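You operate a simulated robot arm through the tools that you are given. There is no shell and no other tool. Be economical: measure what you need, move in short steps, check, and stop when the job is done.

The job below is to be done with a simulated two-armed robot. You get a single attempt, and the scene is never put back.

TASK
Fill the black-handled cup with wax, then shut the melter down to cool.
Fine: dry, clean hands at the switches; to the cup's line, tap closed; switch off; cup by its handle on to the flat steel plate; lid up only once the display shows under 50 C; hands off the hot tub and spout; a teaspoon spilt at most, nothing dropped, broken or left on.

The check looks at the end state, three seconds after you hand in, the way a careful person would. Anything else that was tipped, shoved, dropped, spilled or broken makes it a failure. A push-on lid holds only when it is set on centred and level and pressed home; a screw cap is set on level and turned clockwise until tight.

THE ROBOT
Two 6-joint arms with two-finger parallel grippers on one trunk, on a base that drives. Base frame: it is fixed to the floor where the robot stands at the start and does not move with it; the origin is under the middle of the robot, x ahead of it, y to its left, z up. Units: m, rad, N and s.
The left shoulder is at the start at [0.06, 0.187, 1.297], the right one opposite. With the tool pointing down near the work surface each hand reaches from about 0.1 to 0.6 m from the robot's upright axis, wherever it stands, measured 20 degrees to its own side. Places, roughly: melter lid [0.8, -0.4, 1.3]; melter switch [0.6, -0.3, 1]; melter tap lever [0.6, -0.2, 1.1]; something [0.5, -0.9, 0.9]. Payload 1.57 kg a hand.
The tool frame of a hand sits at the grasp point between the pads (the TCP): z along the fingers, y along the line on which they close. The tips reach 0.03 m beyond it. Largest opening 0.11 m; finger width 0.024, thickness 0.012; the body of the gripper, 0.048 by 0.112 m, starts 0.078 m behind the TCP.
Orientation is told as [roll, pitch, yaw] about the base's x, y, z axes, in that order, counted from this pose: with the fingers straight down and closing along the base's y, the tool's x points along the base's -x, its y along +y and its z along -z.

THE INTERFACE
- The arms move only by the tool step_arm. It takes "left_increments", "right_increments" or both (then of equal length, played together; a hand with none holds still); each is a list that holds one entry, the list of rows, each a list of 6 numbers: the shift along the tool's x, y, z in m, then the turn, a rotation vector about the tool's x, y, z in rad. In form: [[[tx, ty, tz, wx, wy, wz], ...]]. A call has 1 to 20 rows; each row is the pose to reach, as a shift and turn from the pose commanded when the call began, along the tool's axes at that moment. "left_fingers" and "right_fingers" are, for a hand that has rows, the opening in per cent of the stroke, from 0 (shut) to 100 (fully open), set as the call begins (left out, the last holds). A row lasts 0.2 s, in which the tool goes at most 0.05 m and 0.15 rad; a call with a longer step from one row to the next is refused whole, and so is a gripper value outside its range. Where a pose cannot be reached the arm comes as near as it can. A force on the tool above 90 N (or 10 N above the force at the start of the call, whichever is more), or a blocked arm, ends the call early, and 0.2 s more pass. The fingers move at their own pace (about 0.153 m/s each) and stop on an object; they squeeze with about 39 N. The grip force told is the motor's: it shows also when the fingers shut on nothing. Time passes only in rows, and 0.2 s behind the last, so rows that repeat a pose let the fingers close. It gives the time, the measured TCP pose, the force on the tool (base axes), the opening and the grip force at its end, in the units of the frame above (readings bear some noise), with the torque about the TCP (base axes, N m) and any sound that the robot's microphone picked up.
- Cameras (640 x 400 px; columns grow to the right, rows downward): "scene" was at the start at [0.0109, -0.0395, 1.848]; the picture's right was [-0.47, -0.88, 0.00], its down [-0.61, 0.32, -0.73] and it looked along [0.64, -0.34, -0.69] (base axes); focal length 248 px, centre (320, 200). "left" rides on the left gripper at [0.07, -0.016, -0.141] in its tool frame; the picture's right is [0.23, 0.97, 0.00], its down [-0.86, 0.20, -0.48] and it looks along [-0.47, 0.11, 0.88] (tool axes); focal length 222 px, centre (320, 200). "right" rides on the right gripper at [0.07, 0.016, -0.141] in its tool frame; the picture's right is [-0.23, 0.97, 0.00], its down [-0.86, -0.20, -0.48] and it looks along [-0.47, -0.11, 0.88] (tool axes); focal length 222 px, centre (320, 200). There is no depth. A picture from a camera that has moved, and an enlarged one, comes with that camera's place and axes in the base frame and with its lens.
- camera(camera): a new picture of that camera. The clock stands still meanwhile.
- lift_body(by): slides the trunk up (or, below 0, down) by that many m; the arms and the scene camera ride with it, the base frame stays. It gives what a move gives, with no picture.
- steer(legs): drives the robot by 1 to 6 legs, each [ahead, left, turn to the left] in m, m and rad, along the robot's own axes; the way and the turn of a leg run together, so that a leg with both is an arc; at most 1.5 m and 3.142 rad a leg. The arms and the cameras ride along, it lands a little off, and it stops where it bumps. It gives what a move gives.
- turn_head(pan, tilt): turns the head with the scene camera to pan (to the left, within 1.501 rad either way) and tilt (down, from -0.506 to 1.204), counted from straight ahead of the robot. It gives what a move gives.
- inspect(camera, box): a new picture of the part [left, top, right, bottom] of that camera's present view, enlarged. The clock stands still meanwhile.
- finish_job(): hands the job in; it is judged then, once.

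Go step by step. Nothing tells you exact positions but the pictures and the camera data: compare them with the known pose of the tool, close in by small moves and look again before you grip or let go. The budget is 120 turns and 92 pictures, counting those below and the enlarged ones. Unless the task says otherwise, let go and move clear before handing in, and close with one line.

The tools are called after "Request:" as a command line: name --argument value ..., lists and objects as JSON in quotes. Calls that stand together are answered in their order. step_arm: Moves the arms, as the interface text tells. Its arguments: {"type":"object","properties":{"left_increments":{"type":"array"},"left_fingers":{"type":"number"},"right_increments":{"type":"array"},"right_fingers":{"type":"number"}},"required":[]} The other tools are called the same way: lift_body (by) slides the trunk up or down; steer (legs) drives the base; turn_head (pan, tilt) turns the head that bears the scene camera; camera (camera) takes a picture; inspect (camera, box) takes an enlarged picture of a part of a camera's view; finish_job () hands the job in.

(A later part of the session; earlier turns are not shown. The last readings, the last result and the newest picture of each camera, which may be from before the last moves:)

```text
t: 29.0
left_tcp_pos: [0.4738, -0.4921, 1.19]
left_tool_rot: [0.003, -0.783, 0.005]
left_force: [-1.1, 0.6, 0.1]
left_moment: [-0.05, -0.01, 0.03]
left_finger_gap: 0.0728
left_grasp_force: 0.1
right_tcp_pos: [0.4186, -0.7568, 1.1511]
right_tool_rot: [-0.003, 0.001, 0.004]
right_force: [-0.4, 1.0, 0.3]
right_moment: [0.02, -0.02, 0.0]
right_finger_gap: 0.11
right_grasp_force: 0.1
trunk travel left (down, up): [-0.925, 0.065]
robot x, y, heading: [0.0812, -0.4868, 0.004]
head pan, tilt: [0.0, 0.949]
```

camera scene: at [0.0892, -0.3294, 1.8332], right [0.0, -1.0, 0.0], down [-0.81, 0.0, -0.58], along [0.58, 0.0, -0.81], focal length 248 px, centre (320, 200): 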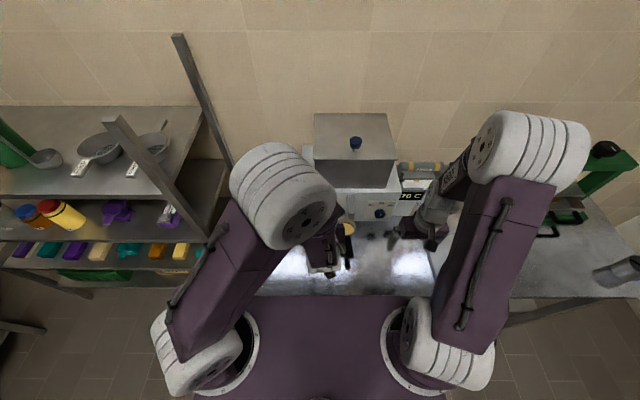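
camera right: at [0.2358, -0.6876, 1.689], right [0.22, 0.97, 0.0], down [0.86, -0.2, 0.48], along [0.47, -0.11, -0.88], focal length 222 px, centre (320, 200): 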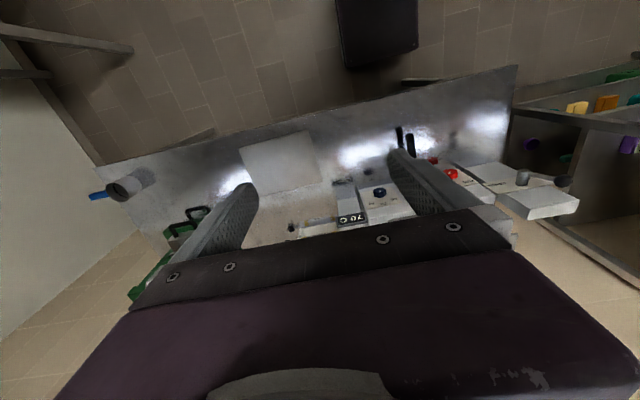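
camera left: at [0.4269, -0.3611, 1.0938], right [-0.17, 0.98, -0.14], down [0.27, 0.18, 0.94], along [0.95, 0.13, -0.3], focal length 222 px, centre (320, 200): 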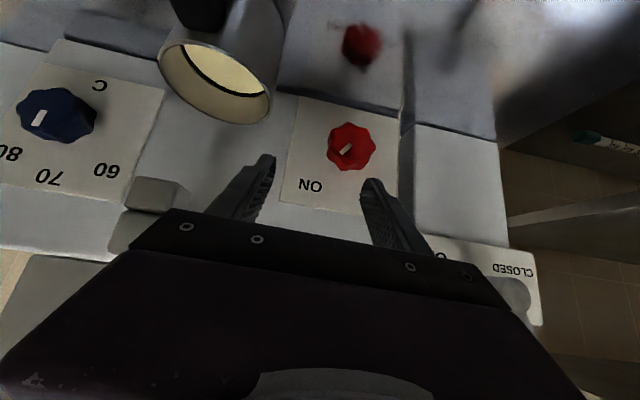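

Now I'll slide the left hand over to the switch's column.

Request:
step_arm --left_increments '[[[0, 0.045, 0, 0, 0, 0], [0, 0.09, 0, 0, 0, 0], [0, 0.135, 0, 0, 0, 0], [0, 0.175, 0, 0, 0, 0]]]'

```text
t: 30.0
left_tcp_pos: [0.525, -0.3276, 1.2189]
left_tool_rot: [0.077, -0.763, -0.044]
left_force: [0.3, 0.4, 0.4]
left_moment: [-0.03, -0.01, 0.0]
left_finger_gap: 0.0727
left_grasp_force: 0.1
left hand out of reach, approached as far as the arm can: row 1, 2, 3, 4
right_tcp_pos: [0.4189, -0.7611, 1.1496]
right_tool_rot: [-0.002, 0.001, 0.006]
right_force: [-0.3, 0.5, 0.0]
right_moment: [-0.02, 0.05, -0.01]
right_finger_gap: 0.11
right_grasp_force: 0.0
trunk travel left (down, up): [-0.925, 0.065]
robot x, y, heading: [0.0745, -0.4918, 0.005]
head pan, tilt: [0.0, 0.949]
```

The arm is folded too tightly for this pitch; backing the base about 0.13 m should give it room.

Request:
steer --legs '[[-0.14, 0, 0]]'

Request:
step_arm --left_increments '[[[0, 0, 0, 0, 0, 0], [0, 0, 0, 0, 0, 0]]]'

```text
t: 31.4
left_tcp_pos: [0.3847, -0.3291, 1.2183]
left_tool_rot: [0.079, -0.763, -0.044]
left_force: [0.9, -0.1, -0.8]
left_moment: [0.04, 0.03, 0.0]
left_finger_gap: 0.0728
left_grasp_force: 0.1
right_tcp_pos: [0.2767, -0.7617, 1.1482]
right_tool_rot: [0.001, 0.002, 0.003]
right_force: [-0.6, -0.5, -0.2]
right_moment: [-0.03, 0.02, -0.02]
right_finger_gap: 0.1104
right_grasp_force: 0.1
trunk travel left (down, up): [-0.925, 0.065]
robot x, y, heading: [-0.0648, -0.4906, 0.006]
head pan, tilt: [0.0, 0.949]
```

```text
t: 32.0
left_tcp_pos: [0.3835, -0.3305, 1.2188]
left_tool_rot: [0.077, -0.762, -0.045]
left_force: [0.2, -0.4, 0.3]
left_moment: [0.02, 0.01, 0.01]
left_finger_gap: 0.0728
left_grasp_force: 0.0
right_tcp_pos: [0.2753, -0.762, 1.1489]
right_tool_rot: [0.001, 0.002, 0.004]
right_force: [-0.5, -0.6, 0.0]
right_moment: [0.0, 0.06, 0.0]
right_finger_gap: 0.1099
right_grasp_force: 0.0
trunk travel left (down, up): [-0.925, 0.065]
robot x, y, heading: [-0.0623, -0.4921, 0.006]
head pan, tilt: [0.0, 0.949]
```

The arm is free again. I'll go forward-down to the pre-grasp and level the roll.

Request:
step_arm --left_increments '[[[0.001, 0, 0.046, 0.005, -0.004, -0.017], [0.002, 0, 0.092, 0.01, -0.008, -0.034], [0.003, 0, 0.138, 0.015, -0.012, -0.052], [0.004, 0, 0.184, 0.02, -0.016, -0.069], [0.004, 0.002, 0.23, 0.025, -0.02, -0.086]]]'

Request:
camera --camera "left"

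```text
t: 33.2
left_tcp_pos: [0.5567, -0.3333, 1.0524]
left_tool_rot: [0.01, -0.776, 0.057]
left_force: [0.0, -0.5, 0.4]
left_moment: [-0.01, 0.01, 0.02]
left_finger_gap: 0.0725
left_grasp_force: 0.2
left hand out of reach, approached as far as the arm can: row 1, 2, 3, 4, 5
right_tcp_pos: [0.2768, -0.7616, 1.1488]
right_tool_rot: [0.0, 0.001, 0.004]
right_force: [0.4, 0.6, 0.3]
right_moment: [-0.01, 0.01, 0.0]
right_finger_gap: 0.1102
right_grasp_force: 0.0
trunk travel left (down, up): [-0.925, 0.065]
robot x, y, heading: [-0.0632, -0.4897, 0.003]
head pan, tilt: [0.0, 0.949]
```

```text
54 pictures are left
camera left: at [0.4089, -0.3578, 1.106], right [-0.22, 0.96, -0.15], down [0.26, 0.21, 0.94], along [0.94, 0.17, -0.3], focal length 222 px, centre (320, 200)
```

left: 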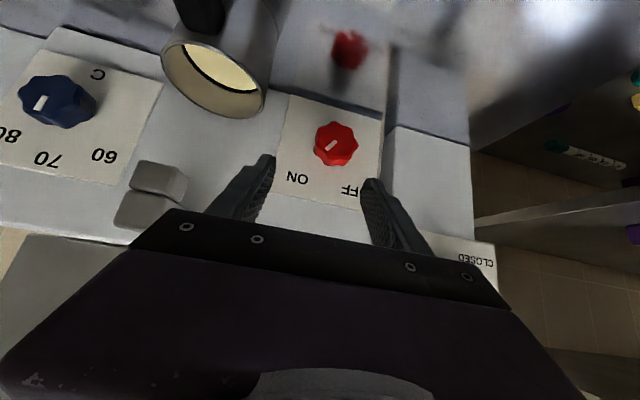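

I'm near an arm limit at 45° pitch; I'll try a gentler pitch (about 30°), centred on the knob's column.

Request:
step_arm --left_increments '[[[0, 0.01, 0, 0.02, 0.14, 0.02], [0, 0.02, 0, 0.04, 0.276, 0.04], [0, 0.02, 0, 0.04, 0.276, 0.04]]]'

```text
t: 34.0
left_tcp_pos: [0.5519, -0.3125, 1.0537]
left_tool_rot: [-0.04, -0.51, 0.014]
left_force: [-0.2, -0.1, -0.1]
left_moment: [-0.01, 0.0, -0.01]
left_finger_gap: 0.0725
left_grasp_force: 0.0
left hand out of reach, approached as far as the arm can: row 1, 2
right_tcp_pos: [0.2744, -0.7607, 1.1507]
right_tool_rot: [-0.002, 0.0, 0.005]
right_force: [-0.4, 0.5, -0.4]
right_moment: [-0.01, 0.01, 0.01]
right_finger_gap: 0.1101
right_grasp_force: 0.1
trunk travel left (down, up): [-0.925, 0.065]
robot x, y, heading: [-0.0618, -0.4904, 0.001]
head pan, tilt: [0.0, 0.949]
```

A 30° pitch is reachable. I'll dry-run the turning motion (roll about the knob's axis, -60°) here, off the knob.

Request:
step_arm --left_increments '[[[0, 0, 0, 0.131, 0, -0.073], [0, 0, 0, 0.262, 0, -0.146], [0, 0, 0, 0.393, 0, -0.219], [0, 0, 0, 0.524, 0, -0.293], [0, 0, 0, 0.655, 0, -0.366], [0, 0, 0, 0.786, 0, -0.439], [0, 0, 0, 0.917, 0, -0.512]]]'

Request:
camera --camera "scene"

```text
t: 35.6
left_tcp_pos: [0.5477, -0.3241, 1.0564]
left_tool_rot: [-0.986, -0.302, 0.426]
left_force: [-0.7, 0.3, 0.1]
left_moment: [-0.01, 0.01, -0.01]
left_finger_gap: 0.0723
left_grasp_force: 0.1
left hand out of reach, approached as far as the arm can: row 6, 7
right_tcp_pos: [0.2736, -0.763, 1.1495]
right_tool_rot: [0.003, 0.001, 0.004]
right_force: [-0.1, -0.7, 0.9]
right_moment: [-0.02, -0.01, -0.01]
right_finger_gap: 0.1101
right_grasp_force: 0.1
trunk travel left (down, up): [-0.925, 0.065]
robot x, y, heading: [-0.0619, -0.4925, 0.007]
head pan, tilt: [0.0, 0.949]
```

```text
53 pictures are left
camera scene: at [-0.0528, -0.4917, 1.8331], right [0.0, -1.0, 0.0], down [-0.81, 0.0, -0.58], along [0.58, 0.0, -0.81], focal length 248 px, centre (320, 200)
```

scene: 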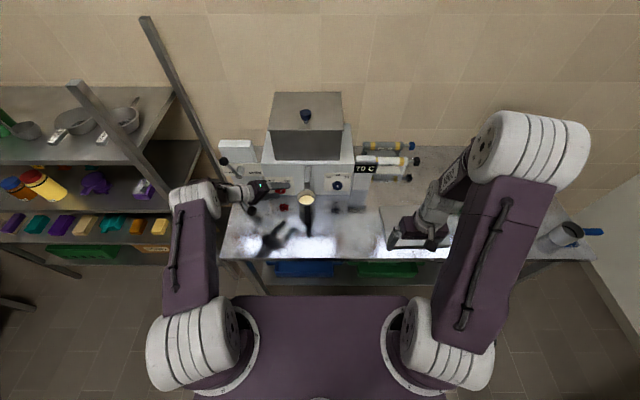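

A roll of about -55° is possible, so I'll turn the knob in two grips if need be. Rolling back upright now.

Request:
step_arm --left_increments '[[[0, 0, 0, -0.131, 0, 0.073], [0, 0, 0, -0.262, 0, 0.146], [0, 0, 0, -0.393, 0, 0.219], [0, 0, 0, -0.524, 0, 0.293], [0, 0, 0, -0.655, 0, 0.366], [0, 0, 0, -0.786, 0, 0.439], [0, 0.008, 0, -0.87, 0, 0.48]]]'

Request:
camera --camera "left"

```text
t: 37.2
left_tcp_pos: [0.5473, -0.3182, 1.0477]
left_tool_rot: [0.089, -0.506, -0.032]
left_force: [1.0, 0.9, 0.9]
left_moment: [0.0, -0.01, 0.0]
left_finger_gap: 0.0724
left_grasp_force: 0.0
right_tcp_pos: [0.2736, -0.7629, 1.1503]
right_tool_rot: [0.0, 0.0, 0.004]
right_force: [-0.2, 0.3, -1.2]
right_moment: [0.0, -0.01, 0.0]
right_finger_gap: 0.1099
right_grasp_force: 0.1
trunk travel left (down, up): [-0.925, 0.065]
robot x, y, heading: [-0.0649, -0.492, 0.005]
head pan, tilt: [0.0, 0.949]
```

```text
52 pictures are left
camera left: at [0.4189, -0.3417, 1.137], right [-0.21, 0.98, -0.03], down [0.51, 0.14, 0.85], along [0.83, 0.16, -0.53], focal length 222 px, centre (320, 200)
```

left: 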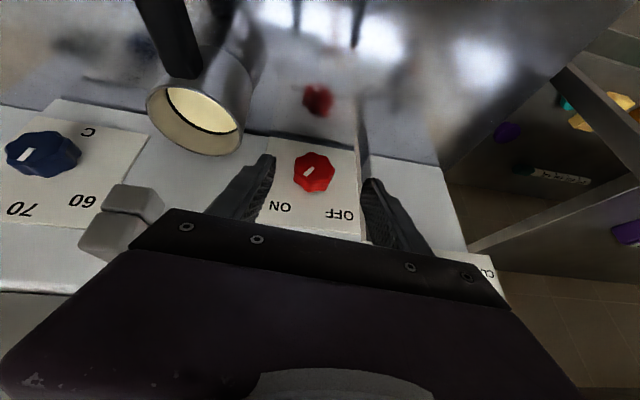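

The knob face is at (0.615,-0.313,0.97), well between the fingers. Advancing to straddle it.

Request:
step_arm --left_increments '[[[-0.005, -0.001, 0.034, 0, 0, 0], [-0.01, -0.001, 0.067, 0, 0, 0], [-0.0146, -0.002, 0.0997, 0, 0, 0]]]'

Request:
camera --camera "left"

```text
t: 38.0
left_tcp_pos: [0.6086, -0.3133, 0.9673]
left_tool_rot: [0.083, -0.502, -0.033]
left_force: [-1.2, -0.4, -0.5]
left_moment: [0.04, -0.08, -0.02]
left_finger_gap: 0.0726
left_grasp_force: 0.1
right_tcp_pos: [0.2733, -0.7614, 1.1515]
right_tool_rot: [-0.002, -0.001, 0.004]
right_force: [-0.4, 0.1, -0.3]
right_moment: [-0.01, -0.01, 0.02]
right_finger_gap: 0.11
right_grasp_force: 0.0
trunk travel left (down, up): [-0.925, 0.065]
robot x, y, heading: [-0.0633, -0.4919, -0.002]
head pan, tilt: [0.0, 0.949]
```

```text
51 pictures are left
camera left: at [0.4793, -0.3367, 1.0571], right [-0.21, 0.98, -0.04], down [0.52, 0.14, 0.84], along [0.83, 0.16, -0.53], focal length 222 px, centre (320, 200)
```

left: 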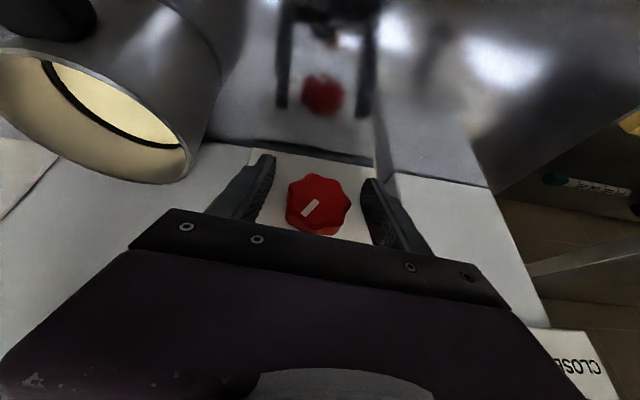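

The knob is centred at the grasp point. Closing on it.

Request:
step_arm --left_increments '[[[0, 0, 0, 0, 0, 0], [0, 0, 0, 0, 0, 0], [0, 0, 0, 0, 0, 0]]]' --left_fingers 15

```text
t: 38.8
left_tcp_pos: [0.6074, -0.3127, 0.9683]
left_tool_rot: [0.085, -0.505, -0.029]
left_force: [-2.5, 3.1, 0.3]
left_moment: [-0.09, 1.08, -0.32]
left_finger_gap: 0.0457
left_grasp_force: 45.1
right_tcp_pos: [0.2727, -0.7618, 1.1508]
right_tool_rot: [-0.003, -0.001, 0.004]
right_force: [0.5, -0.1, -0.7]
right_moment: [-0.02, -0.03, -0.02]
right_finger_gap: 0.1101
right_grasp_force: 0.1
trunk travel left (down, up): [-0.925, 0.065]
robot x, y, heading: [-0.0597, -0.4888, 0.006]
head pan, tilt: [0.0, 0.949]
```

Gripped at 46 mm. Now turning toward OFF by rolling 50° counter-clockwise.

Request:
step_arm --left_increments '[[[0, 0, 0, 0.127, 0, -0.07], [0, 0, 0, 0.254, 0, -0.14], [0, 0, 0, 0.381, 0, -0.21], [0, 0, 0, 0.508, 0, -0.28], [0, 0, 0, 0.635, 0, -0.35], [0, 0, 0, 0.761, 0, -0.421]]]'

Request:
camera --camera "left"

Request:
camera --camera "scene"

```text
t: 40.2
left_tcp_pos: [0.5672, -0.3178, 0.9863]
left_tool_rot: [-0.866, -0.348, 0.389]
left_force: [-0.2, -0.7, 0.3]
left_moment: [-0.02, 0.02, 0.04]
left_finger_gap: 0.0163
left_grasp_force: 0.0
left hand out of reach, approached as far as the arm can: row 2, 3, 4, 5, 6
right_tcp_pos: [0.2714, -0.7592, 1.1516]
right_tool_rot: [-0.002, 0.0, 0.002]
right_force: [0.4, -0.1, -0.2]
right_moment: [-0.01, 0.0, 0.0]
right_finger_gap: 0.1099
right_grasp_force: 0.1
trunk travel left (down, up): [-0.925, 0.065]
robot x, y, heading: [-0.0643, -0.4846, 0.001]
head pan, tilt: [0.0, 0.949]
```

```text
50 pictures are left
camera left: at [0.4374, -0.2665, 1.0614], right [-0.2, 0.6, -0.77], down [0.51, 0.74, 0.44], along [0.84, -0.3, -0.45], focal length 222 px, centre (320, 200)
```

left: 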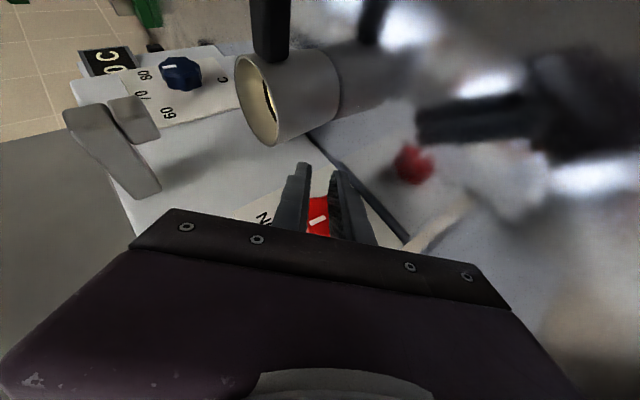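

```text
49 pictures are left
camera scene: at [-0.0553, -0.4879, 1.8332], right [0.0, -1.0, 0.0], down [-0.81, 0.0, -0.58], along [0.58, 0.0, -0.81], focal length 248 px, centre (320, 200)
```

scene: 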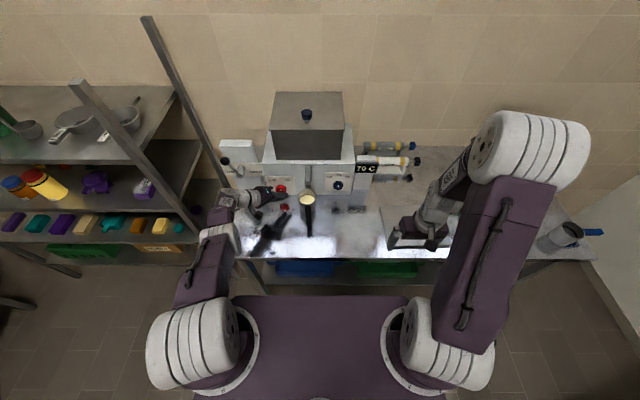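

The arm ran out of reach and slipped off the knob. I'll check the knob's state before moving the base closer.

Request:
inspect --camera "scene" --box '[210, 130, 370, 240]'

Request:
step_arm --left_increments '[[[0, 0, -0.04, 0, 0, 0], [0, 0, -0.08, 0, 0, 0]]]' --left_fingers 66

```text
3.64 times, centred on (290, 185) of scene
camera zoom: at [-0.0553, -0.4879, 1.8332], right [0.0, -1.0, 0.0], down [-0.81, 0.0, -0.58], along [0.58, 0.0, -0.81], focal length 902 px, centre (429, 254)
```

zoom: 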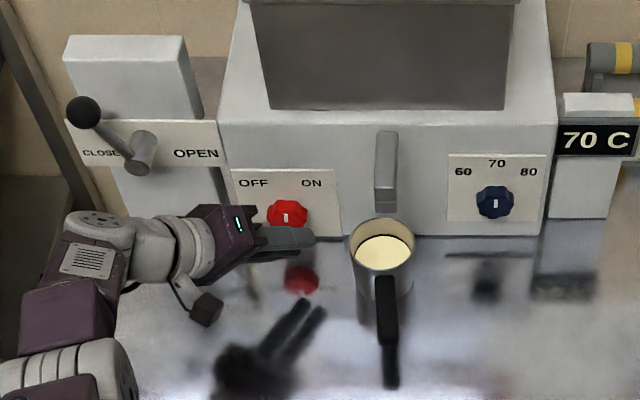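

```text
t: 40.8
left_tcp_pos: [0.5604, -0.256, 1.0199]
left_tool_rot: [-0.866, -0.349, 0.385]
left_force: [-1.2, -0.1, 0.6]
left_moment: [-0.02, -0.01, 0.0]
left_finger_gap: 0.0725
left_grasp_force: 0.1
left hand out of reach, approached as far as the arm can: row 1, 2
right_tcp_pos: [0.2728, -0.7612, 1.1497]
right_tool_rot: [-0.002, -0.002, 0.004]
right_force: [0.2, 0.7, -0.1]
right_moment: [-0.01, -0.03, -0.01]
right_finger_gap: 0.1099
right_grasp_force: 0.0
trunk travel left (down, up): [-0.925, 0.065]
robot x, y, heading: [-0.0613, -0.4914, 0.005]
head pan, tilt: [0.0, 0.949]
```

The knob now points straight up, halfway, and it stays. I'll draw back, roll upright and drive 0.08 m closer.

Request:
step_arm --left_increments '[[[0.029, 0, -0.016, 0, 0, 0], [0.058, 0, -0.032, -0.12, 0, 0.067], [0.0875, 0, -0.0484, -0.24, 0, 0.133], [0.0875, 0, -0.0484, -0.36, 0, 0.2], [0.0875, 0, -0.0484, -0.48, 0, 0.266], [0.0875, 0, -0.0484, -0.6, 0, 0.333], [0.0875, 0, -0.0484, -0.72, 0, 0.4], [0.0875, 0, -0.0484, -0.82, 0, 0.455]]]'

Request:
steer --legs '[[0.08, 0, 0]]'

Request:
camera --camera "left"

```text
t: 41.7
left_tcp_pos: [0.5349, -0.2195, 0.9436]
left_tool_rot: [-0.548, -0.495, 0.266]
left_force: [-34.6, -4.8, 52.7]
left_moment: [0.69, 1.17, 0.51]
left_finger_gap: 0.0483
left_grasp_force: 0.0
left hand out of reach, approached as far as the arm can: row 1, 2, 3, 4
right_tcp_pos: [0.2637, -0.7692, 1.1521]
right_tool_rot: [0.004, -0.012, 0.005]
right_force: [0.4, -0.8, 0.1]
right_moment: [-0.02, 0.03, -0.02]
right_finger_gap: 0.1102
right_grasp_force: 0.0
trunk travel left (down, up): [-0.925, 0.065]
robot x, y, heading: [-0.0631, -0.4877, 0.0]
head pan, tilt: [0.0, 0.949]
stopped in row 4 (left hand): the force on the tool passed its limit at 119 N (the readings are from after the stop); the commanded pose is now the measured one
```

```text
t: 42.8
left_tcp_pos: [0.6054, -0.1989, 0.9453]
left_tool_rot: [-0.545, -0.508, 0.286]
left_force: [-31.1, -1.3, 33.2]
left_moment: [0.65, 1.17, 0.66]
left_finger_gap: 0.0573
left_grasp_force: 0.0
right_tcp_pos: [0.3363, -0.7587, 1.1519]
right_tool_rot: [0.001, -0.011, 0.015]
right_force: [-0.1, -0.8, -0.6]
right_moment: [0.02, 0.0, -0.01]
right_finger_gap: 0.1103
right_grasp_force: 0.0
trunk travel left (down, up): [-0.925, 0.065]
robot x, y, heading: [0.0035, -0.4869, 0.011]
head pan, tilt: [0.0, 0.949]
stopped in leg 1: the force on the tool passed its limit at 173 N (the readings are from after the stop); the commanded pose is now the measured one
```

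```text
47 pictures are left
camera left: at [0.4711, -0.1753, 1.0255], right [-0.19, 0.81, -0.55], down [0.46, 0.57, 0.68], along [0.87, -0.12, -0.48], focal length 222 px, centre (320, 200)
```

left: 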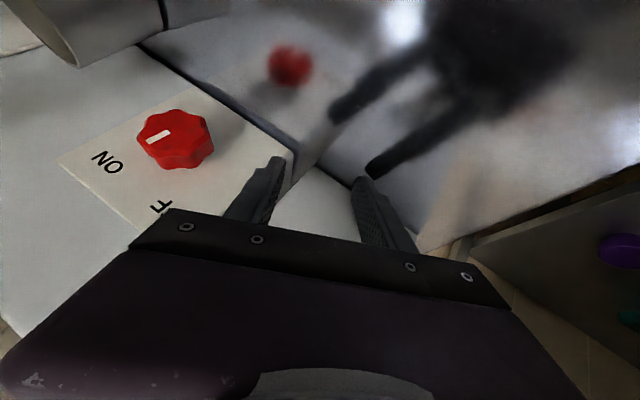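

The hand touched the bench and panel, because I batched the drive behind an unreached move. I'll back straight out along the tool axis and then check for harm.

Request:
step_arm --left_increments '[[[0, 0, -0.03, 0, 0, 0], [0, 0, -0.07, 0, 0, 0], [0, 0, -0.11, 0, 0, 0]]]'

Request:
camera --camera "scene"

Request:
inspect --camera "scene" --box '[210, 110, 430, 250]'

```text
t: 43.6
left_tcp_pos: [0.6068, -0.136, 0.9839]
left_tool_rot: [-0.54, -0.501, 0.285]
left_force: [0.7, 0.1, 0.5]
left_moment: [0.02, -0.01, -0.03]
left_finger_gap: 0.0726
left_grasp_force: 0.1
left hand out of reach, approached as far as the arm can: row 1, 2, 3
right_tcp_pos: [0.3442, -0.7591, 1.1502]
right_tool_rot: [0.001, -0.002, 0.011]
right_force: [-1.0, -1.0, -0.2]
right_moment: [0.0, -0.01, 0.0]
right_finger_gap: 0.1101
right_grasp_force: 0.1
trunk travel left (down, up): [-0.925, 0.065]
robot x, y, heading: [0.0087, -0.4878, 0.012]
head pan, tilt: [0.0, 0.949]
```

```text
46 pictures are left
camera scene: at [0.0142, -0.4895, 1.8331], right [0.01, -1.0, 0.0], down [-0.81, -0.01, -0.58], along [0.58, 0.01, -0.81], focal length 248 px, centre (320, 200)
```

scene: 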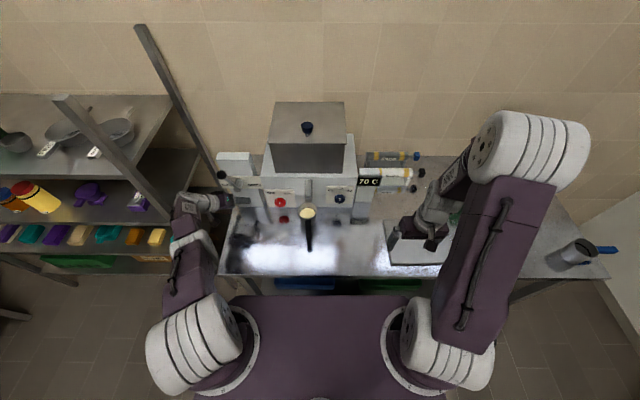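

```text
2.86 times, centred on (320, 180) of scene
camera zoom: at [0.0142, -0.4895, 1.8331], right [0.01, -1.0, 0.0], down [-0.81, -0.01, -0.58], along [0.58, 0.01, -0.81], focal length 709 px, centre (320, 257)
```

zoom: 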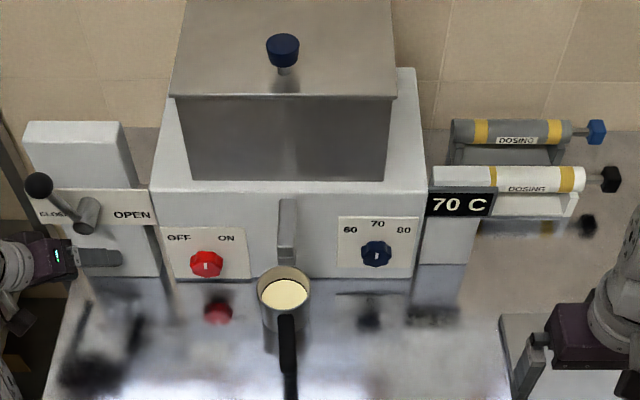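

No harm visible: the cup, lever and melter are all in place and the switch points halfway. I'll lift the left hand up, back and upright.

Request:
step_arm --left_increments '[[[0.008, -0.02, -0.025, 0, 0, 0], [0.016, -0.04, -0.05, -0.09, 0, 0.06], [0.024, -0.06, -0.075, -0.18, 0, 0.12], [0.031, -0.08, -0.1, -0.28, 0, 0.18], [0.039, -0.0988, -0.125, -0.38, 0, 0.24], [0.039, -0.0988, -0.125, -0.467, 0, 0.3]]]'

```text
t: 44.2
left_tcp_pos: [0.6202, -0.1276, 1.0022]
left_tool_rot: [-0.419, -0.573, 0.119]
left_force: [-34.7, 17.4, 32.8]
left_moment: [-1.25, -0.66, -1.1]
left_finger_gap: 0.0728
left_grasp_force: 0.1
left hand out of reach, approached as far as the arm can: row 1, 2, 3
right_tcp_pos: [0.3444, -0.7568, 1.1508]
right_tool_rot: [-0.002, -0.003, 0.013]
right_force: [0.2, 0.0, 0.8]
right_moment: [-0.01, 0.03, 0.02]
right_finger_gap: 0.1102
right_grasp_force: 0.2
trunk travel left (down, up): [-0.925, 0.065]
robot x, y, heading: [0.0037, -0.4904, 0.011]
head pan, tilt: [0.0, 0.949]
stopped in row 3 (left hand): the force on the tool passed its limit at 115 N (the readings are from after the stop); the commanded pose is now the measured one
```

The hand is jammed near a joint limit and pushes forward; backing the base will pull it clear rigidly.

Request:
steer --legs '[[-0.15, 0, 0]]'

Request:
camera --camera "scene"

```text
t: 45.6
left_tcp_pos: [0.4776, -0.1316, 0.9996]
left_tool_rot: [-0.42, -0.567, 0.118]
left_force: [-0.2, -0.5, -0.5]
left_moment: [0.03, -0.01, 0.01]
left_finger_gap: 0.0727
left_grasp_force: 0.1
right_tcp_pos: [0.2001, -0.7603, 1.1496]
right_tool_rot: [-0.001, 0.001, 0.013]
right_force: [-0.2, -0.4, 0.6]
right_moment: [0.01, 0.0, 0.01]
right_finger_gap: 0.1099
right_grasp_force: 0.2
trunk travel left (down, up): [-0.925, 0.065]
robot x, y, heading: [-0.1442, -0.4897, 0.014]
head pan, tilt: [0.0, 0.949]
```

```text
44 pictures are left
camera scene: at [-0.127, -0.4903, 1.8331], right [0.01, -1.0, 0.0], down [-0.81, -0.01, -0.58], along [0.58, 0.01, -0.81], focal length 248 px, centre (320, 200)
```

scene: 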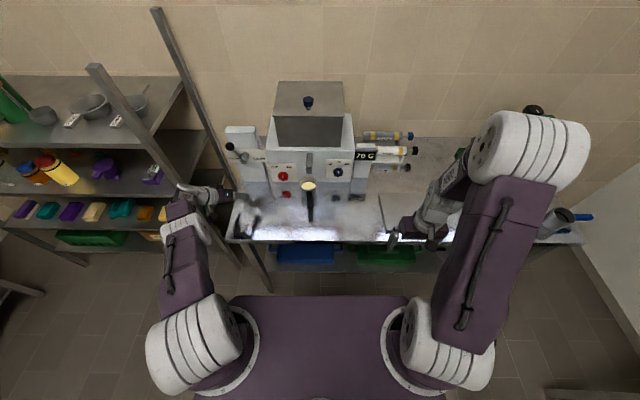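

The left arm is nearly straight, so that was over-reach. From here I'll bring the hand back to a comfortable folded pose.

Request:
step_arm --left_increments '[[[0, -0.034, -0.023, 0, 0, 0], [0, -0.068, -0.046, -0.07, 0.02, 0.07], [0, -0.102, -0.07, -0.14, 0.04, 0.14], [0, -0.136, -0.093, -0.22, 0.06, 0.22], [-0.004, -0.17, -0.116, -0.306, 0.08, 0.307]]]'

```text
t: 46.8
left_tcp_pos: [0.3977, -0.2502, 1.1523]
left_tool_rot: [0.091, -0.54, -0.253]
left_force: [0.4, 0.2, 0.6]
left_moment: [-0.03, 0.0, -0.04]
left_finger_gap: 0.0727
left_grasp_force: 0.1
right_tcp_pos: [0.1975, -0.7631, 1.1486]
right_tool_rot: [0.003, -0.002, 0.011]
right_force: [-0.1, -0.3, 0.2]
right_moment: [0.03, 0.01, 0.0]
right_finger_gap: 0.1102
right_grasp_force: 0.1
trunk travel left (down, up): [-0.925, 0.065]
robot x, y, heading: [-0.1394, -0.4901, 0.015]
head pan, tilt: [0.0, 0.949]
```

Back in a healthy pose. I'll straighten the yaw and align to the knob's column before driving closer.

Request:
step_arm --left_increments '[[[0, -0.03, -0.015, -0.065, 0, -0.107], [0, -0.06, -0.03, -0.13, 0, -0.214], [0, -0.06, -0.03, -0.13, 0, -0.214]]]'

```text
t: 47.6
left_tcp_pos: [0.3716, -0.2632, 1.1712]
left_tool_rot: [0.026, -0.504, -0.038]
left_force: [0.0, 0.5, 1.2]
left_moment: [0.0, 0.04, 0.01]
left_finger_gap: 0.0728
left_grasp_force: 0.0
left hand out of reach, approached as far as the arm can: row 1, 2
right_tcp_pos: [0.1988, -0.7589, 1.1511]
right_tool_rot: [-0.003, 0.001, 0.01]
right_force: [0.1, -0.2, 0.0]
right_moment: [-0.02, 0.01, -0.03]
right_finger_gap: 0.1099
right_grasp_force: 0.0
trunk travel left (down, up): [-0.925, 0.065]
robot x, y, heading: [-0.1427, -0.493, 0.011]
head pan, tilt: [0.0, 0.949]
```

Request:
step_arm --left_increments '[[[-0.013, -0.025, 0.007, 0, 0, 0], [-0.026, -0.05, 0.0145, 0, 0, 0]]]'

```text
t: 48.2
left_tcp_pos: [0.3818, -0.3156, 1.1568]
left_tool_rot: [0.082, -0.441, -0.052]
left_force: [0.7, -0.3, 1.0]
left_moment: [-0.01, 0.14, 0.12]
left_finger_gap: 0.0725
left_grasp_force: 0.1
left hand out of reach, approached as far as the arm can: row 1, 2
right_tcp_pos: [0.2002, -0.7628, 1.1493]
right_tool_rot: [0.002, -0.001, 0.013]
right_force: [-0.1, 0.3, 0.1]
right_moment: [0.06, 0.03, 0.01]
right_finger_gap: 0.1099
right_grasp_force: 0.0
trunk travel left (down, up): [-0.925, 0.065]
robot x, y, heading: [-0.1431, -0.4873, 0.008]
head pan, tilt: [0.0, 0.949]
```

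This pose is right relative to the base. Driving forward 0.17 m puts the hand just in front of and above the knob, with clearance to lever and spout.

Request:
steer --legs '[[0.17, 0, 0]]'

Request:
camera --camera "left"

```text
t: 49.6
left_tcp_pos: [0.5482, -0.3124, 1.1602]
left_tool_rot: [0.061, -0.456, -0.009]
left_force: [-0.5, -0.2, 0.3]
left_moment: [-0.04, -0.01, 0.02]
left_finger_gap: 0.0726
left_grasp_force: 0.1
right_tcp_pos: [0.3627, -0.7588, 1.1511]
right_tool_rot: [0.001, -0.003, 0.011]
right_force: [-0.9, 0.3, 0.5]
right_moment: [0.01, -0.06, 0.04]
right_finger_gap: 0.1096
right_grasp_force: 0.1
trunk travel left (down, up): [-0.925, 0.065]
robot x, y, heading: [0.0285, -0.4915, 0.01]
head pan, tilt: [0.0, 0.949]
```

```text
43 pictures are left
camera left: at [0.424, -0.336, 1.2561], right [-0.22, 0.97, -0.05], down [0.55, 0.17, 0.82], along [0.8, 0.16, -0.58], focal length 222 px, centre (320, 200)
```

left: 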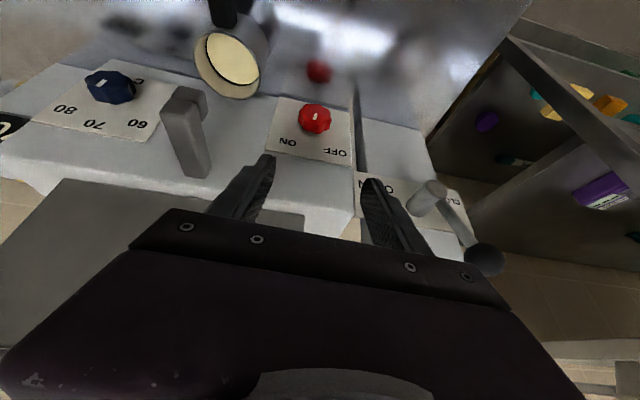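

The knob is unmoved at (0.615,-0.313,0.975), mark upright. Descending to straddle it.

Request:
step_arm --left_increments '[[[0.006, -0.002, 0.039, -0.02, 0, 0.01], [0.013, -0.005, 0.078, -0.04, 0, 0.02], [0.019, -0.007, 0.118, -0.06, 0, 0.03], [0.025, -0.009, 0.157, -0.08, 0, 0.04], [0.0315, -0.0116, 0.196, -0.09, 0, 0.044]]]'

Request:
camera --camera "left"

```text
t: 50.8
left_tcp_pos: [0.611, -0.3113, 0.9683]
left_tool_rot: [0.173, -0.446, -0.054]
left_force: [-0.1, -0.9, 0.0]
left_moment: [0.0, 0.01, -0.02]
left_finger_gap: 0.0725
left_grasp_force: 0.1
right_tcp_pos: [0.3682, -0.7585, 1.1507]
right_tool_rot: [-0.002, 0.001, 0.011]
right_force: [-0.3, -0.5, -0.7]
right_moment: [0.01, 0.01, 0.03]
right_finger_gap: 0.1101
right_grasp_force: 0.1
trunk travel left (down, up): [-0.925, 0.065]
robot x, y, heading: [0.0283, -0.489, 0.007]
head pan, tilt: [0.0, 0.949]
```

```text
42 pictures are left
camera left: at [0.4876, -0.3451, 1.0619], right [-0.22, 0.97, 0.05], down [0.56, 0.08, 0.83], along [0.8, 0.21, -0.56], focal length 222 px, centre (320, 200)
```

left: 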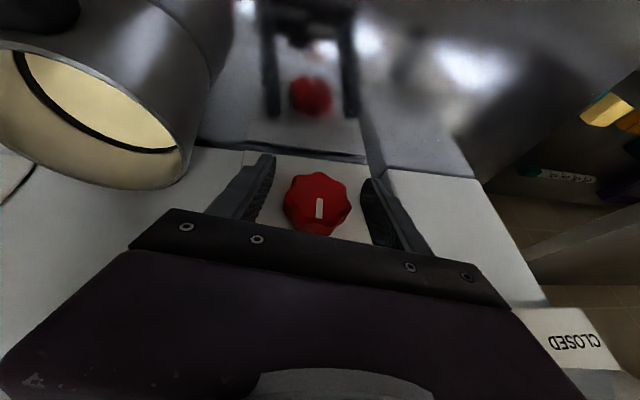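

In reach. Closing and turning 52° toward OFF.

Request:
step_arm --left_increments '[[[0, 0, 0, 0, 0, 0], [0, 0, 0, 0, 0, 0], [0, 0, 0, 0, 0, 0], [0, 0, 0, 0.117, 0, -0.056], [0, 0, 0, 0.234, 0, -0.112], [0, 0, 0, 0.351, 0, -0.168], [0, 0, 0, 0.468, 0, -0.224], [0, 0, 0, 0.585, 0, -0.28], [0, 0, 0, 0.702, 0, -0.336], [0, 0, 0, 0.81, 0, -0.387]]]' --left_fingers 15

Request:
camera --camera "left"

Request:
inspect --camera "scene" --box '[210, 130, 390, 250]'

```text
t: 52.3
left_tcp_pos: [0.6097, -0.3148, 0.9679]
left_tool_rot: [-0.088, -0.493, 0.136]
left_force: [-15.9, -42.1, 19.5]
left_moment: [0.13, 0.48, -0.71]
left_finger_gap: 0.0462
left_grasp_force: 45.0
left hand out of reach, approached as far as the arm can: row 5, 6
right_tcp_pos: [0.3605, -0.764, 1.1518]
right_tool_rot: [0.0, -0.005, 0.005]
right_force: [0.4, 0.7, 0.3]
right_moment: [-0.07, 0.03, -0.01]
right_finger_gap: 0.11
right_grasp_force: 0.0
trunk travel left (down, up): [-0.925, 0.065]
robot x, y, heading: [0.0251, -0.4884, 0.003]
head pan, tilt: [0.0, 0.949]
stopped in row 7 (left hand): the force on the tool passed its limit at 108 N (the readings are from after the stop); the commanded pose is now the measured one
```

```text
41 pictures are left
camera left: at [0.4831, -0.3343, 1.062], right [-0.29, 0.94, -0.18], down [0.5, 0.31, 0.81], along [0.82, 0.14, -0.56], focal length 222 px, centre (320, 200)
```

left: 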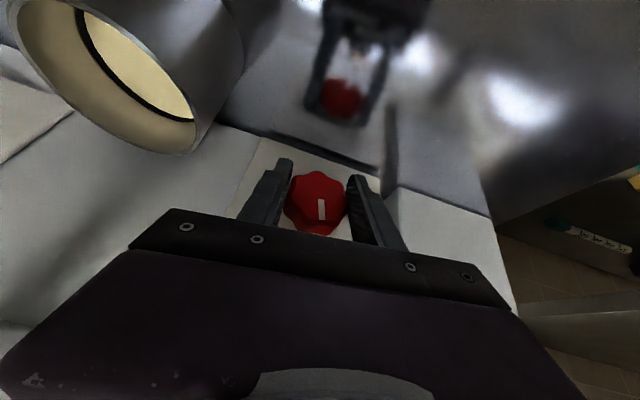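

```text
3.33 times, centred on (300, 190) of scene
camera zoom: at [0.0302, -0.495, 1.834], right [0.0, -1.0, 0.0], down [-0.81, 0.0, -0.59], along [0.59, 0.0, -0.81], focal length 827 px, centre (387, 233)
```

zoom: 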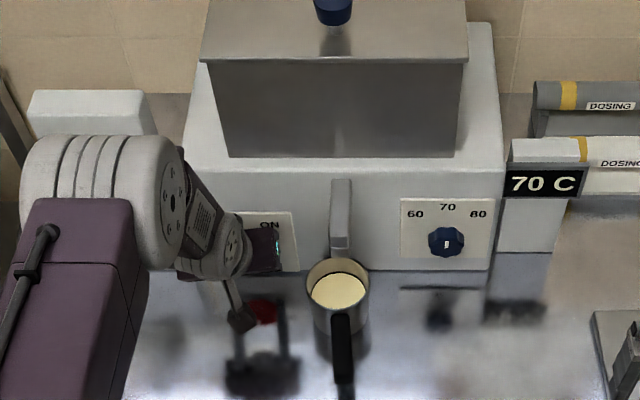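

It turned only a bit before the arm's limit. My earlier dry-run geometry worked with the hand 9 cm higher relative to the shoulder, so I'll release, withdraw, lower the trunk 0.085 and back up 0.03.

Request:
step_arm --left_increments '[[[0, 0, 0, 0, 0, 0], [0, 0, 0, 0, 0, 0], [0, 0, -0.03, 0, 0, 0], [0, 0, -0.065, 0, 0, 0], [0, 0, -0.1, 0, 0, 0]]]' --left_fingers 66

Request:
inspect --camera "left" --box '[200, 60, 440, 210]'

```text
t: 53.5
left_tcp_pos: [0.5655, -0.3023, 1.0527]
left_tool_rot: [-0.093, -0.488, 0.154]
left_force: [0.0, 0.4, 0.3]
left_moment: [-0.02, -0.02, 0.02]
left_finger_gap: 0.0727
left_grasp_force: 0.2
right_tcp_pos: [0.3631, -0.7605, 1.1493]
right_tool_rot: [0.0, -0.003, 0.006]
right_force: [0.4, 0.6, 1.6]
right_moment: [0.0, -0.03, 0.0]
right_finger_gap: 0.1098
right_grasp_force: 0.1
trunk travel left (down, up): [-0.925, 0.065]
robot x, y, heading: [0.0313, -0.4903, 0.006]
head pan, tilt: [0.0, 0.949]
```

```text
2.67 times, centred on (320, 135) of left
camera zoom: at [0.4393, -0.3243, 1.1466], right [-0.31, 0.93, -0.19], down [0.5, 0.32, 0.81], along [0.81, 0.15, -0.56], focal length 592 px, centre (320, 373)
```

zoom: 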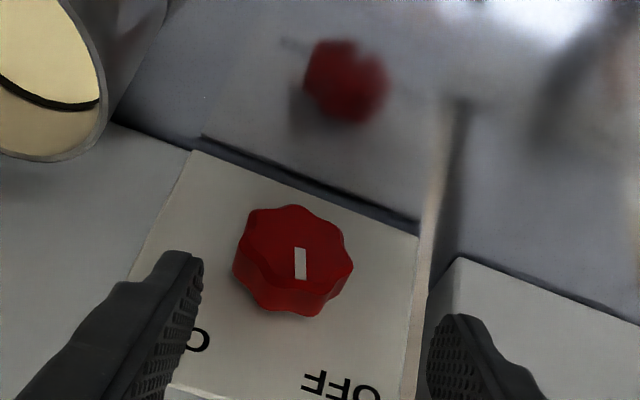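

The mark is now about 20° past vertical toward OFF (needs about 40-45°). Lowering the trunk and backing 0.03.

Request:
lift_body --by -0.085

Request:
steer --legs '[[-0.03, 0, 0]]'

```text
t: 54.7
left_tcp_pos: [0.5672, -0.302, 0.9672]
left_tool_rot: [-0.092, -0.486, 0.152]
left_force: [0.0, 0.1, -0.7]
left_moment: [-0.01, -0.02, 0.02]
left_finger_gap: 0.0728
left_grasp_force: 0.1
right_tcp_pos: [0.3648, -0.7612, 1.0641]
right_tool_rot: [0.001, -0.001, 0.006]
right_force: [1.1, 0.3, -0.4]
right_moment: [-0.01, 0.03, 0.01]
right_finger_gap: 0.1098
right_grasp_force: 0.1
trunk travel left (down, up): [-0.84, 0.15]
robot x, y, heading: [0.0261, -0.4894, 0.011]
head pan, tilt: [0.0, 0.949]
```

```text
t: 55.6
left_tcp_pos: [0.5431, -0.3019, 0.9634]
left_tool_rot: [-0.094, -0.483, 0.154]
left_force: [0.4, -0.1, -0.9]
left_moment: [-0.02, 0.01, 0.02]
left_finger_gap: 0.0726
left_grasp_force: 0.1
right_tcp_pos: [0.3429, -0.7601, 1.0624]
right_tool_rot: [-0.001, 0.006, 0.006]
right_force: [0.7, -0.1, -1.2]
right_moment: [0.04, 0.09, -0.04]
right_finger_gap: 0.1097
right_grasp_force: 0.0
trunk travel left (down, up): [-0.84, 0.15]
robot x, y, heading: [-0.0041, -0.4894, 0.004]
head pan, tilt: [0.0, 0.949]
```

Now straighten roll/yaw and go straight in around the knob.

Request:
step_arm --left_increments '[[[0.0015, -0.011, 0, -0.052, 0, 0.113], [0.0015, -0.011, 0, -0.105, -0.01, 0.227], [-0.028, -0.014, 0.013, -0.105, -0.01, 0.227], [-0.058, -0.018, 0.027, -0.105, -0.01, 0.227]]]'

Request:
camera --camera "left"

```text
t: 56.6
left_tcp_pos: [0.6034, -0.3139, 0.9703]
left_tool_rot: [0.135, -0.494, -0.106]
left_force: [-0.4, -0.1, 0.1]
left_moment: [0.0, 0.03, 0.01]
left_finger_gap: 0.073
left_grasp_force: 0.0
right_tcp_pos: [0.3368, -0.761, 1.0654]
right_tool_rot: [-0.001, 0.0, 0.004]
right_force: [-0.2, -0.4, 0.2]
right_moment: [-0.01, 0.01, 0.01]
right_finger_gap: 0.1099
right_grasp_force: 0.1
trunk travel left (down, up): [-0.84, 0.15]
robot x, y, heading: [-0.0015, -0.4899, 0.009]
head pan, tilt: [0.0, 0.949]
```

```text
38 pictures are left
camera left: at [0.4737, -0.3346, 1.0598], right [-0.16, 0.99, 0.01], down [0.53, 0.08, 0.85], along [0.83, 0.14, -0.53], focal length 222 px, centre (320, 200)
```

left: 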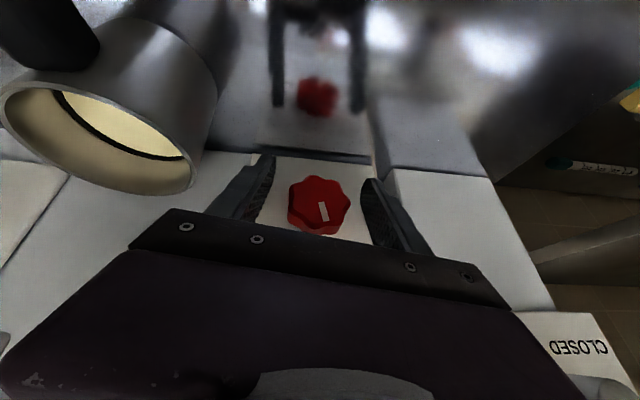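

Closing and rolling -40°.

Request:
step_arm --left_increments '[[[0, 0, 0, 0, 0, 0], [0, 0, 0, 0, 0, 0], [0, 0, 0, 0, 0, 0], [0, 0, 0, 0.122, -0.012, -0.066], [0, 0, 0, 0.245, -0.024, -0.133], [0, 0, 0, 0.367, -0.036, -0.199], [0, 0, 0, 0.49, -0.048, -0.266], [0, 0, 0, 0.612, -0.06, -0.332]]]' --left_fingers 15

Request:
camera --camera "left"

```text
t: 58.4
left_tcp_pos: [0.6034, -0.3129, 0.97]
left_tool_rot: [-0.657, -0.465, 0.271]
left_force: [1.6, 3.8, -3.1]
left_moment: [0.85, 0.45, 0.16]
left_finger_gap: 0.0462
left_grasp_force: 45.1
right_tcp_pos: [0.337, -0.7604, 1.0648]
right_tool_rot: [-0.002, 0.0, 0.005]
right_force: [0.7, -0.7, 0.2]
right_moment: [-0.01, -0.05, -0.03]
right_finger_gap: 0.11
right_grasp_force: 0.1
trunk travel left (down, up): [-0.84, 0.15]
robot x, y, heading: [-0.0016, -0.4896, 0.005]
head pan, tilt: [0.0, 0.949]
```

```text
37 pictures are left
camera left: at [0.4711, -0.2716, 1.0496], right [-0.14, 0.76, -0.63], down [0.51, 0.61, 0.61], along [0.85, -0.23, -0.47], focal length 222 px, centre (320, 200)
```

left: 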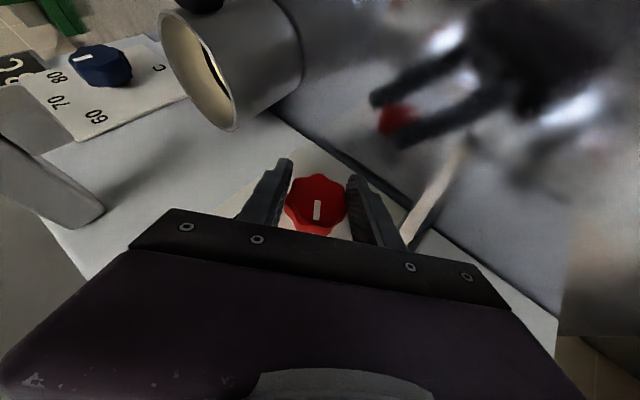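

The turn ran fully, apparently to the stop. Release, roll back and withdraw to look.

Request:
step_arm --left_increments '[[[0, 0, 0, 0, 0, 0], [0, 0, 0, 0, 0, 0], [0, 0, 0, -0.122, 0.012, 0.066], [0, 0, 0, -0.245, 0.024, 0.133], [0, 0, 0, -0.367, 0.036, 0.199], [0, 0, 0, -0.49, 0.048, 0.266], [0, 0, 0, -0.612, 0.06, 0.332]]]' --left_fingers 75

Request:
step_arm --left_increments '[[[0, 0, -0.035, 0, 0, 0], [0, 0, -0.07, 0, 0, 0], [0, 0, -0.105, 0, 0, 0], [0, 0, -0.14, 0, 0, 0]]]'

Request:
camera --camera "left"

```text
t: 60.0
left_tcp_pos: [0.6031, -0.314, 0.9719]
left_tool_rot: [0.138, -0.493, -0.105]
left_force: [0.5, 0.1, -0.9]
left_moment: [0.03, -0.07, 0.0]
left_finger_gap: 0.0824
left_grasp_force: 0.1
right_tcp_pos: [0.3353, -0.7615, 1.0644]
right_tool_rot: [-0.001, -0.002, 0.006]
right_force: [-0.2, 0.1, -0.9]
right_moment: [0.03, -0.02, -0.02]
right_finger_gap: 0.1101
right_grasp_force: 0.1
trunk travel left (down, up): [-0.84, 0.15]
robot x, y, heading: [0.0006, -0.4866, 0.003]
head pan, tilt: [0.0, 0.949]
```

```text
t: 61.0
left_tcp_pos: [0.5344, -0.3244, 1.0973]
left_tool_rot: [0.135, -0.494, -0.104]
left_force: [-1.1, 0.2, 0.0]
left_moment: [-0.01, 0.03, -0.01]
left_finger_gap: 0.0826
left_grasp_force: 0.0
right_tcp_pos: [0.334, -0.7614, 1.0653]
right_tool_rot: [0.0, -0.002, 0.005]
right_force: [-0.8, 0.0, 0.5]
right_moment: [-0.01, -0.01, 0.0]
right_finger_gap: 0.1102
right_grasp_force: 0.0
trunk travel left (down, up): [-0.84, 0.15]
robot x, y, heading: [-0.0006, -0.4918, 0.006]
head pan, tilt: [0.0, 0.949]
```

```text
36 pictures are left
camera left: at [0.4045, -0.3452, 1.1861], right [-0.16, 0.99, 0.01], down [0.53, 0.08, 0.85], along [0.83, 0.14, -0.53], focal length 222 px, centre (320, 200)
```

left: 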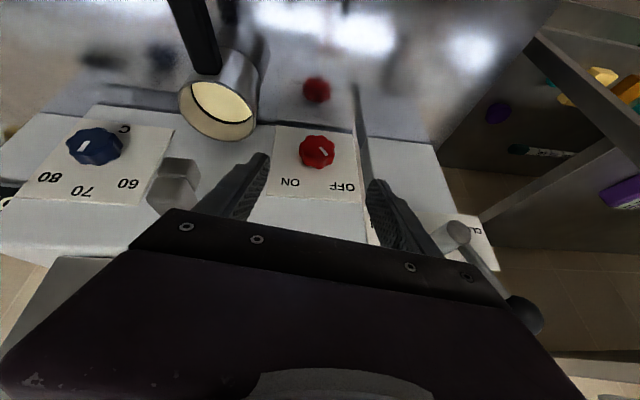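

The mark points to OFF and the knob's lamp has gone dark, so the heater is off. Now I'll park the left hand up and to the left.

Request:
step_arm --left_increments '[[[0.004, 0.0, -0.035, 0, 0, 0], [0.008, 0.03, -0.07, 0, 0.12, 0], [0.013, 0.06, -0.105, -0.04, 0.24, 0], [0.018, 0.09, -0.14, -0.08, 0.36, 0.04], [0.022, 0.12, -0.17, -0.12, 0.48, 0.08]]]'

Request:
steer --legs '[[0, 0.07, 0]]'

Request:
camera --camera "scene"

```text
t: 62.2
left_tcp_pos: [0.4232, -0.2482, 1.2171]
left_tool_rot: [0.265, -0.01, -0.081]
left_force: [0.5, -0.8, -0.1]
left_moment: [-0.02, -0.01, -0.01]
left_finger_gap: 0.0824
left_grasp_force: 0.1
left hand out of reach, approached as far as the arm can: row 4, 5
right_tcp_pos: [0.3363, -0.7607, 1.0654]
right_tool_rot: [0.0, -0.003, 0.004]
right_force: [-0.4, -1.1, -0.4]
right_moment: [0.0, 0.0, -0.01]
right_finger_gap: 0.1103
right_grasp_force: 0.0
trunk travel left (down, up): [-0.84, 0.15]
robot x, y, heading: [-0.0014, -0.489, 0.009]
head pan, tilt: [0.0, 0.949]
```

```text
t: 63.2
left_tcp_pos: [0.4251, -0.1871, 1.2173]
left_tool_rot: [0.272, -0.013, -0.085]
left_force: [0.5, -0.3, 0.0]
left_moment: [0.05, -0.01, 0.0]
left_finger_gap: 0.0823
left_grasp_force: 0.0
right_tcp_pos: [0.3352, -0.6986, 1.0625]
right_tool_rot: [0.005, -0.003, 0.005]
right_force: [0.2, -0.4, -0.5]
right_moment: [0.08, 0.03, -0.03]
right_finger_gap: 0.1099
right_grasp_force: 0.1
trunk travel left (down, up): [-0.84, 0.15]
robot x, y, heading: [-0.0002, -0.4219, 0.005]
head pan, tilt: [0.0, 0.949]
```

```text
35 pictures are left
camera scene: at [0.0085, -0.4312, 1.7481], right [0.0, -1.0, -0.01], down [-0.81, 0.0, -0.58], along [0.58, 0.01, -0.81], focal length 248 px, centre (320, 200)
```

scene: 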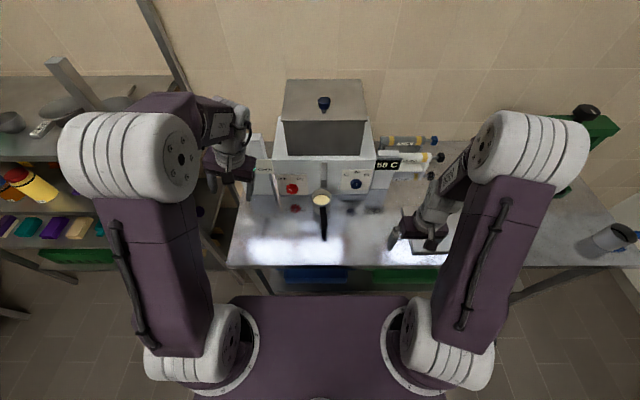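

The display already falls (68 C). Now the right hand goes above the cup's handle at about (0.49,-0.44).

Request:
step_arm --right_increments '[[[-0.022, 0.037, 0, 0, 0, 0], [-0.044, 0.074, 0, 0, 0, 0], [-0.066, 0.111, 0, 0, 0, 0], [-0.088, 0.148, 0, 0, 0, 0], [-0.11, 0.185, 0, 0, 0, 0], [-0.132, 0.222, 0, 0, 0, 0], [-0.15, 0.2586, 0, 0, 0, 0]]]' --right_fingers 70

Request:
camera --camera "right"

Request:
inspect --camera "scene" --box '[260, 130, 420, 250]'

```text
t: 64.8
left_tcp_pos: [0.4251, -0.1782, 1.2159]
left_tool_rot: [0.265, -0.015, -0.082]
left_force: [-0.7, 0.0, 0.5]
left_moment: [-0.04, 0.0, 0.02]
left_finger_gap: 0.0826
left_grasp_force: 0.1
right_tcp_pos: [0.4831, -0.4326, 1.0679]
right_tool_rot: [-0.002, 0.0, 0.003]
right_force: [-1.2, -0.1, -1.5]
right_moment: [-0.04, 0.06, 0.04]
right_finger_gap: 0.0771
right_grasp_force: 0.0
trunk travel left (down, up): [-0.84, 0.15]
robot x, y, heading: [-0.0061, -0.4177, 0.008]
head pan, tilt: [0.0, 0.949]
```

```text
34 pictures are left
camera right: at [0.413, -0.4155, 1.2079], right [0.22, 0.97, 0.0], down [0.86, -0.19, 0.48], along [0.47, -0.11, -0.88], focal length 222 px, centre (320, 200)
```

right: 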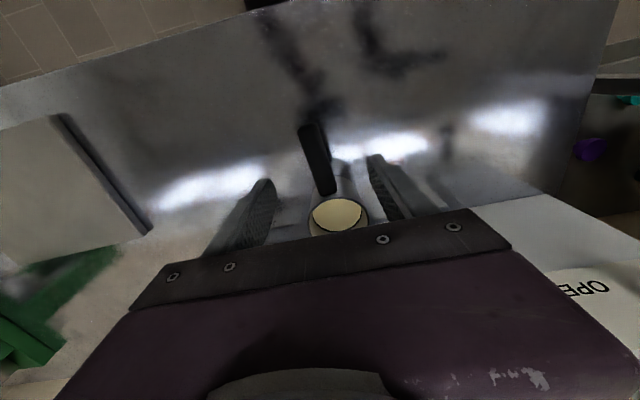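

```text
3.33 times, centred on (340, 190) of scene
camera zoom: at [0.0093, -0.4188, 1.7481], right [0.0, -1.0, 0.0], down [-0.81, 0.0, -0.58], along [0.58, 0.0, -0.81], focal length 827 px, centre (253, 233)
```

zoom: 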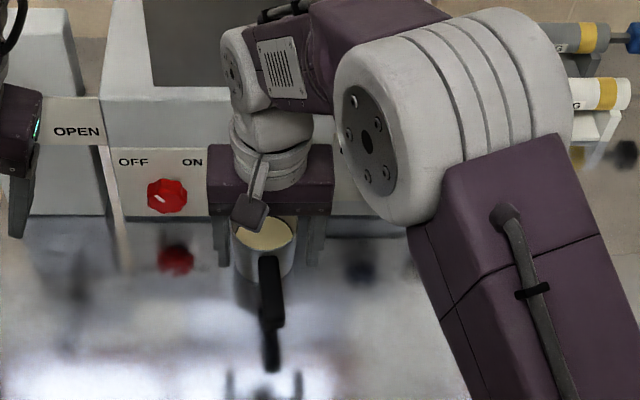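

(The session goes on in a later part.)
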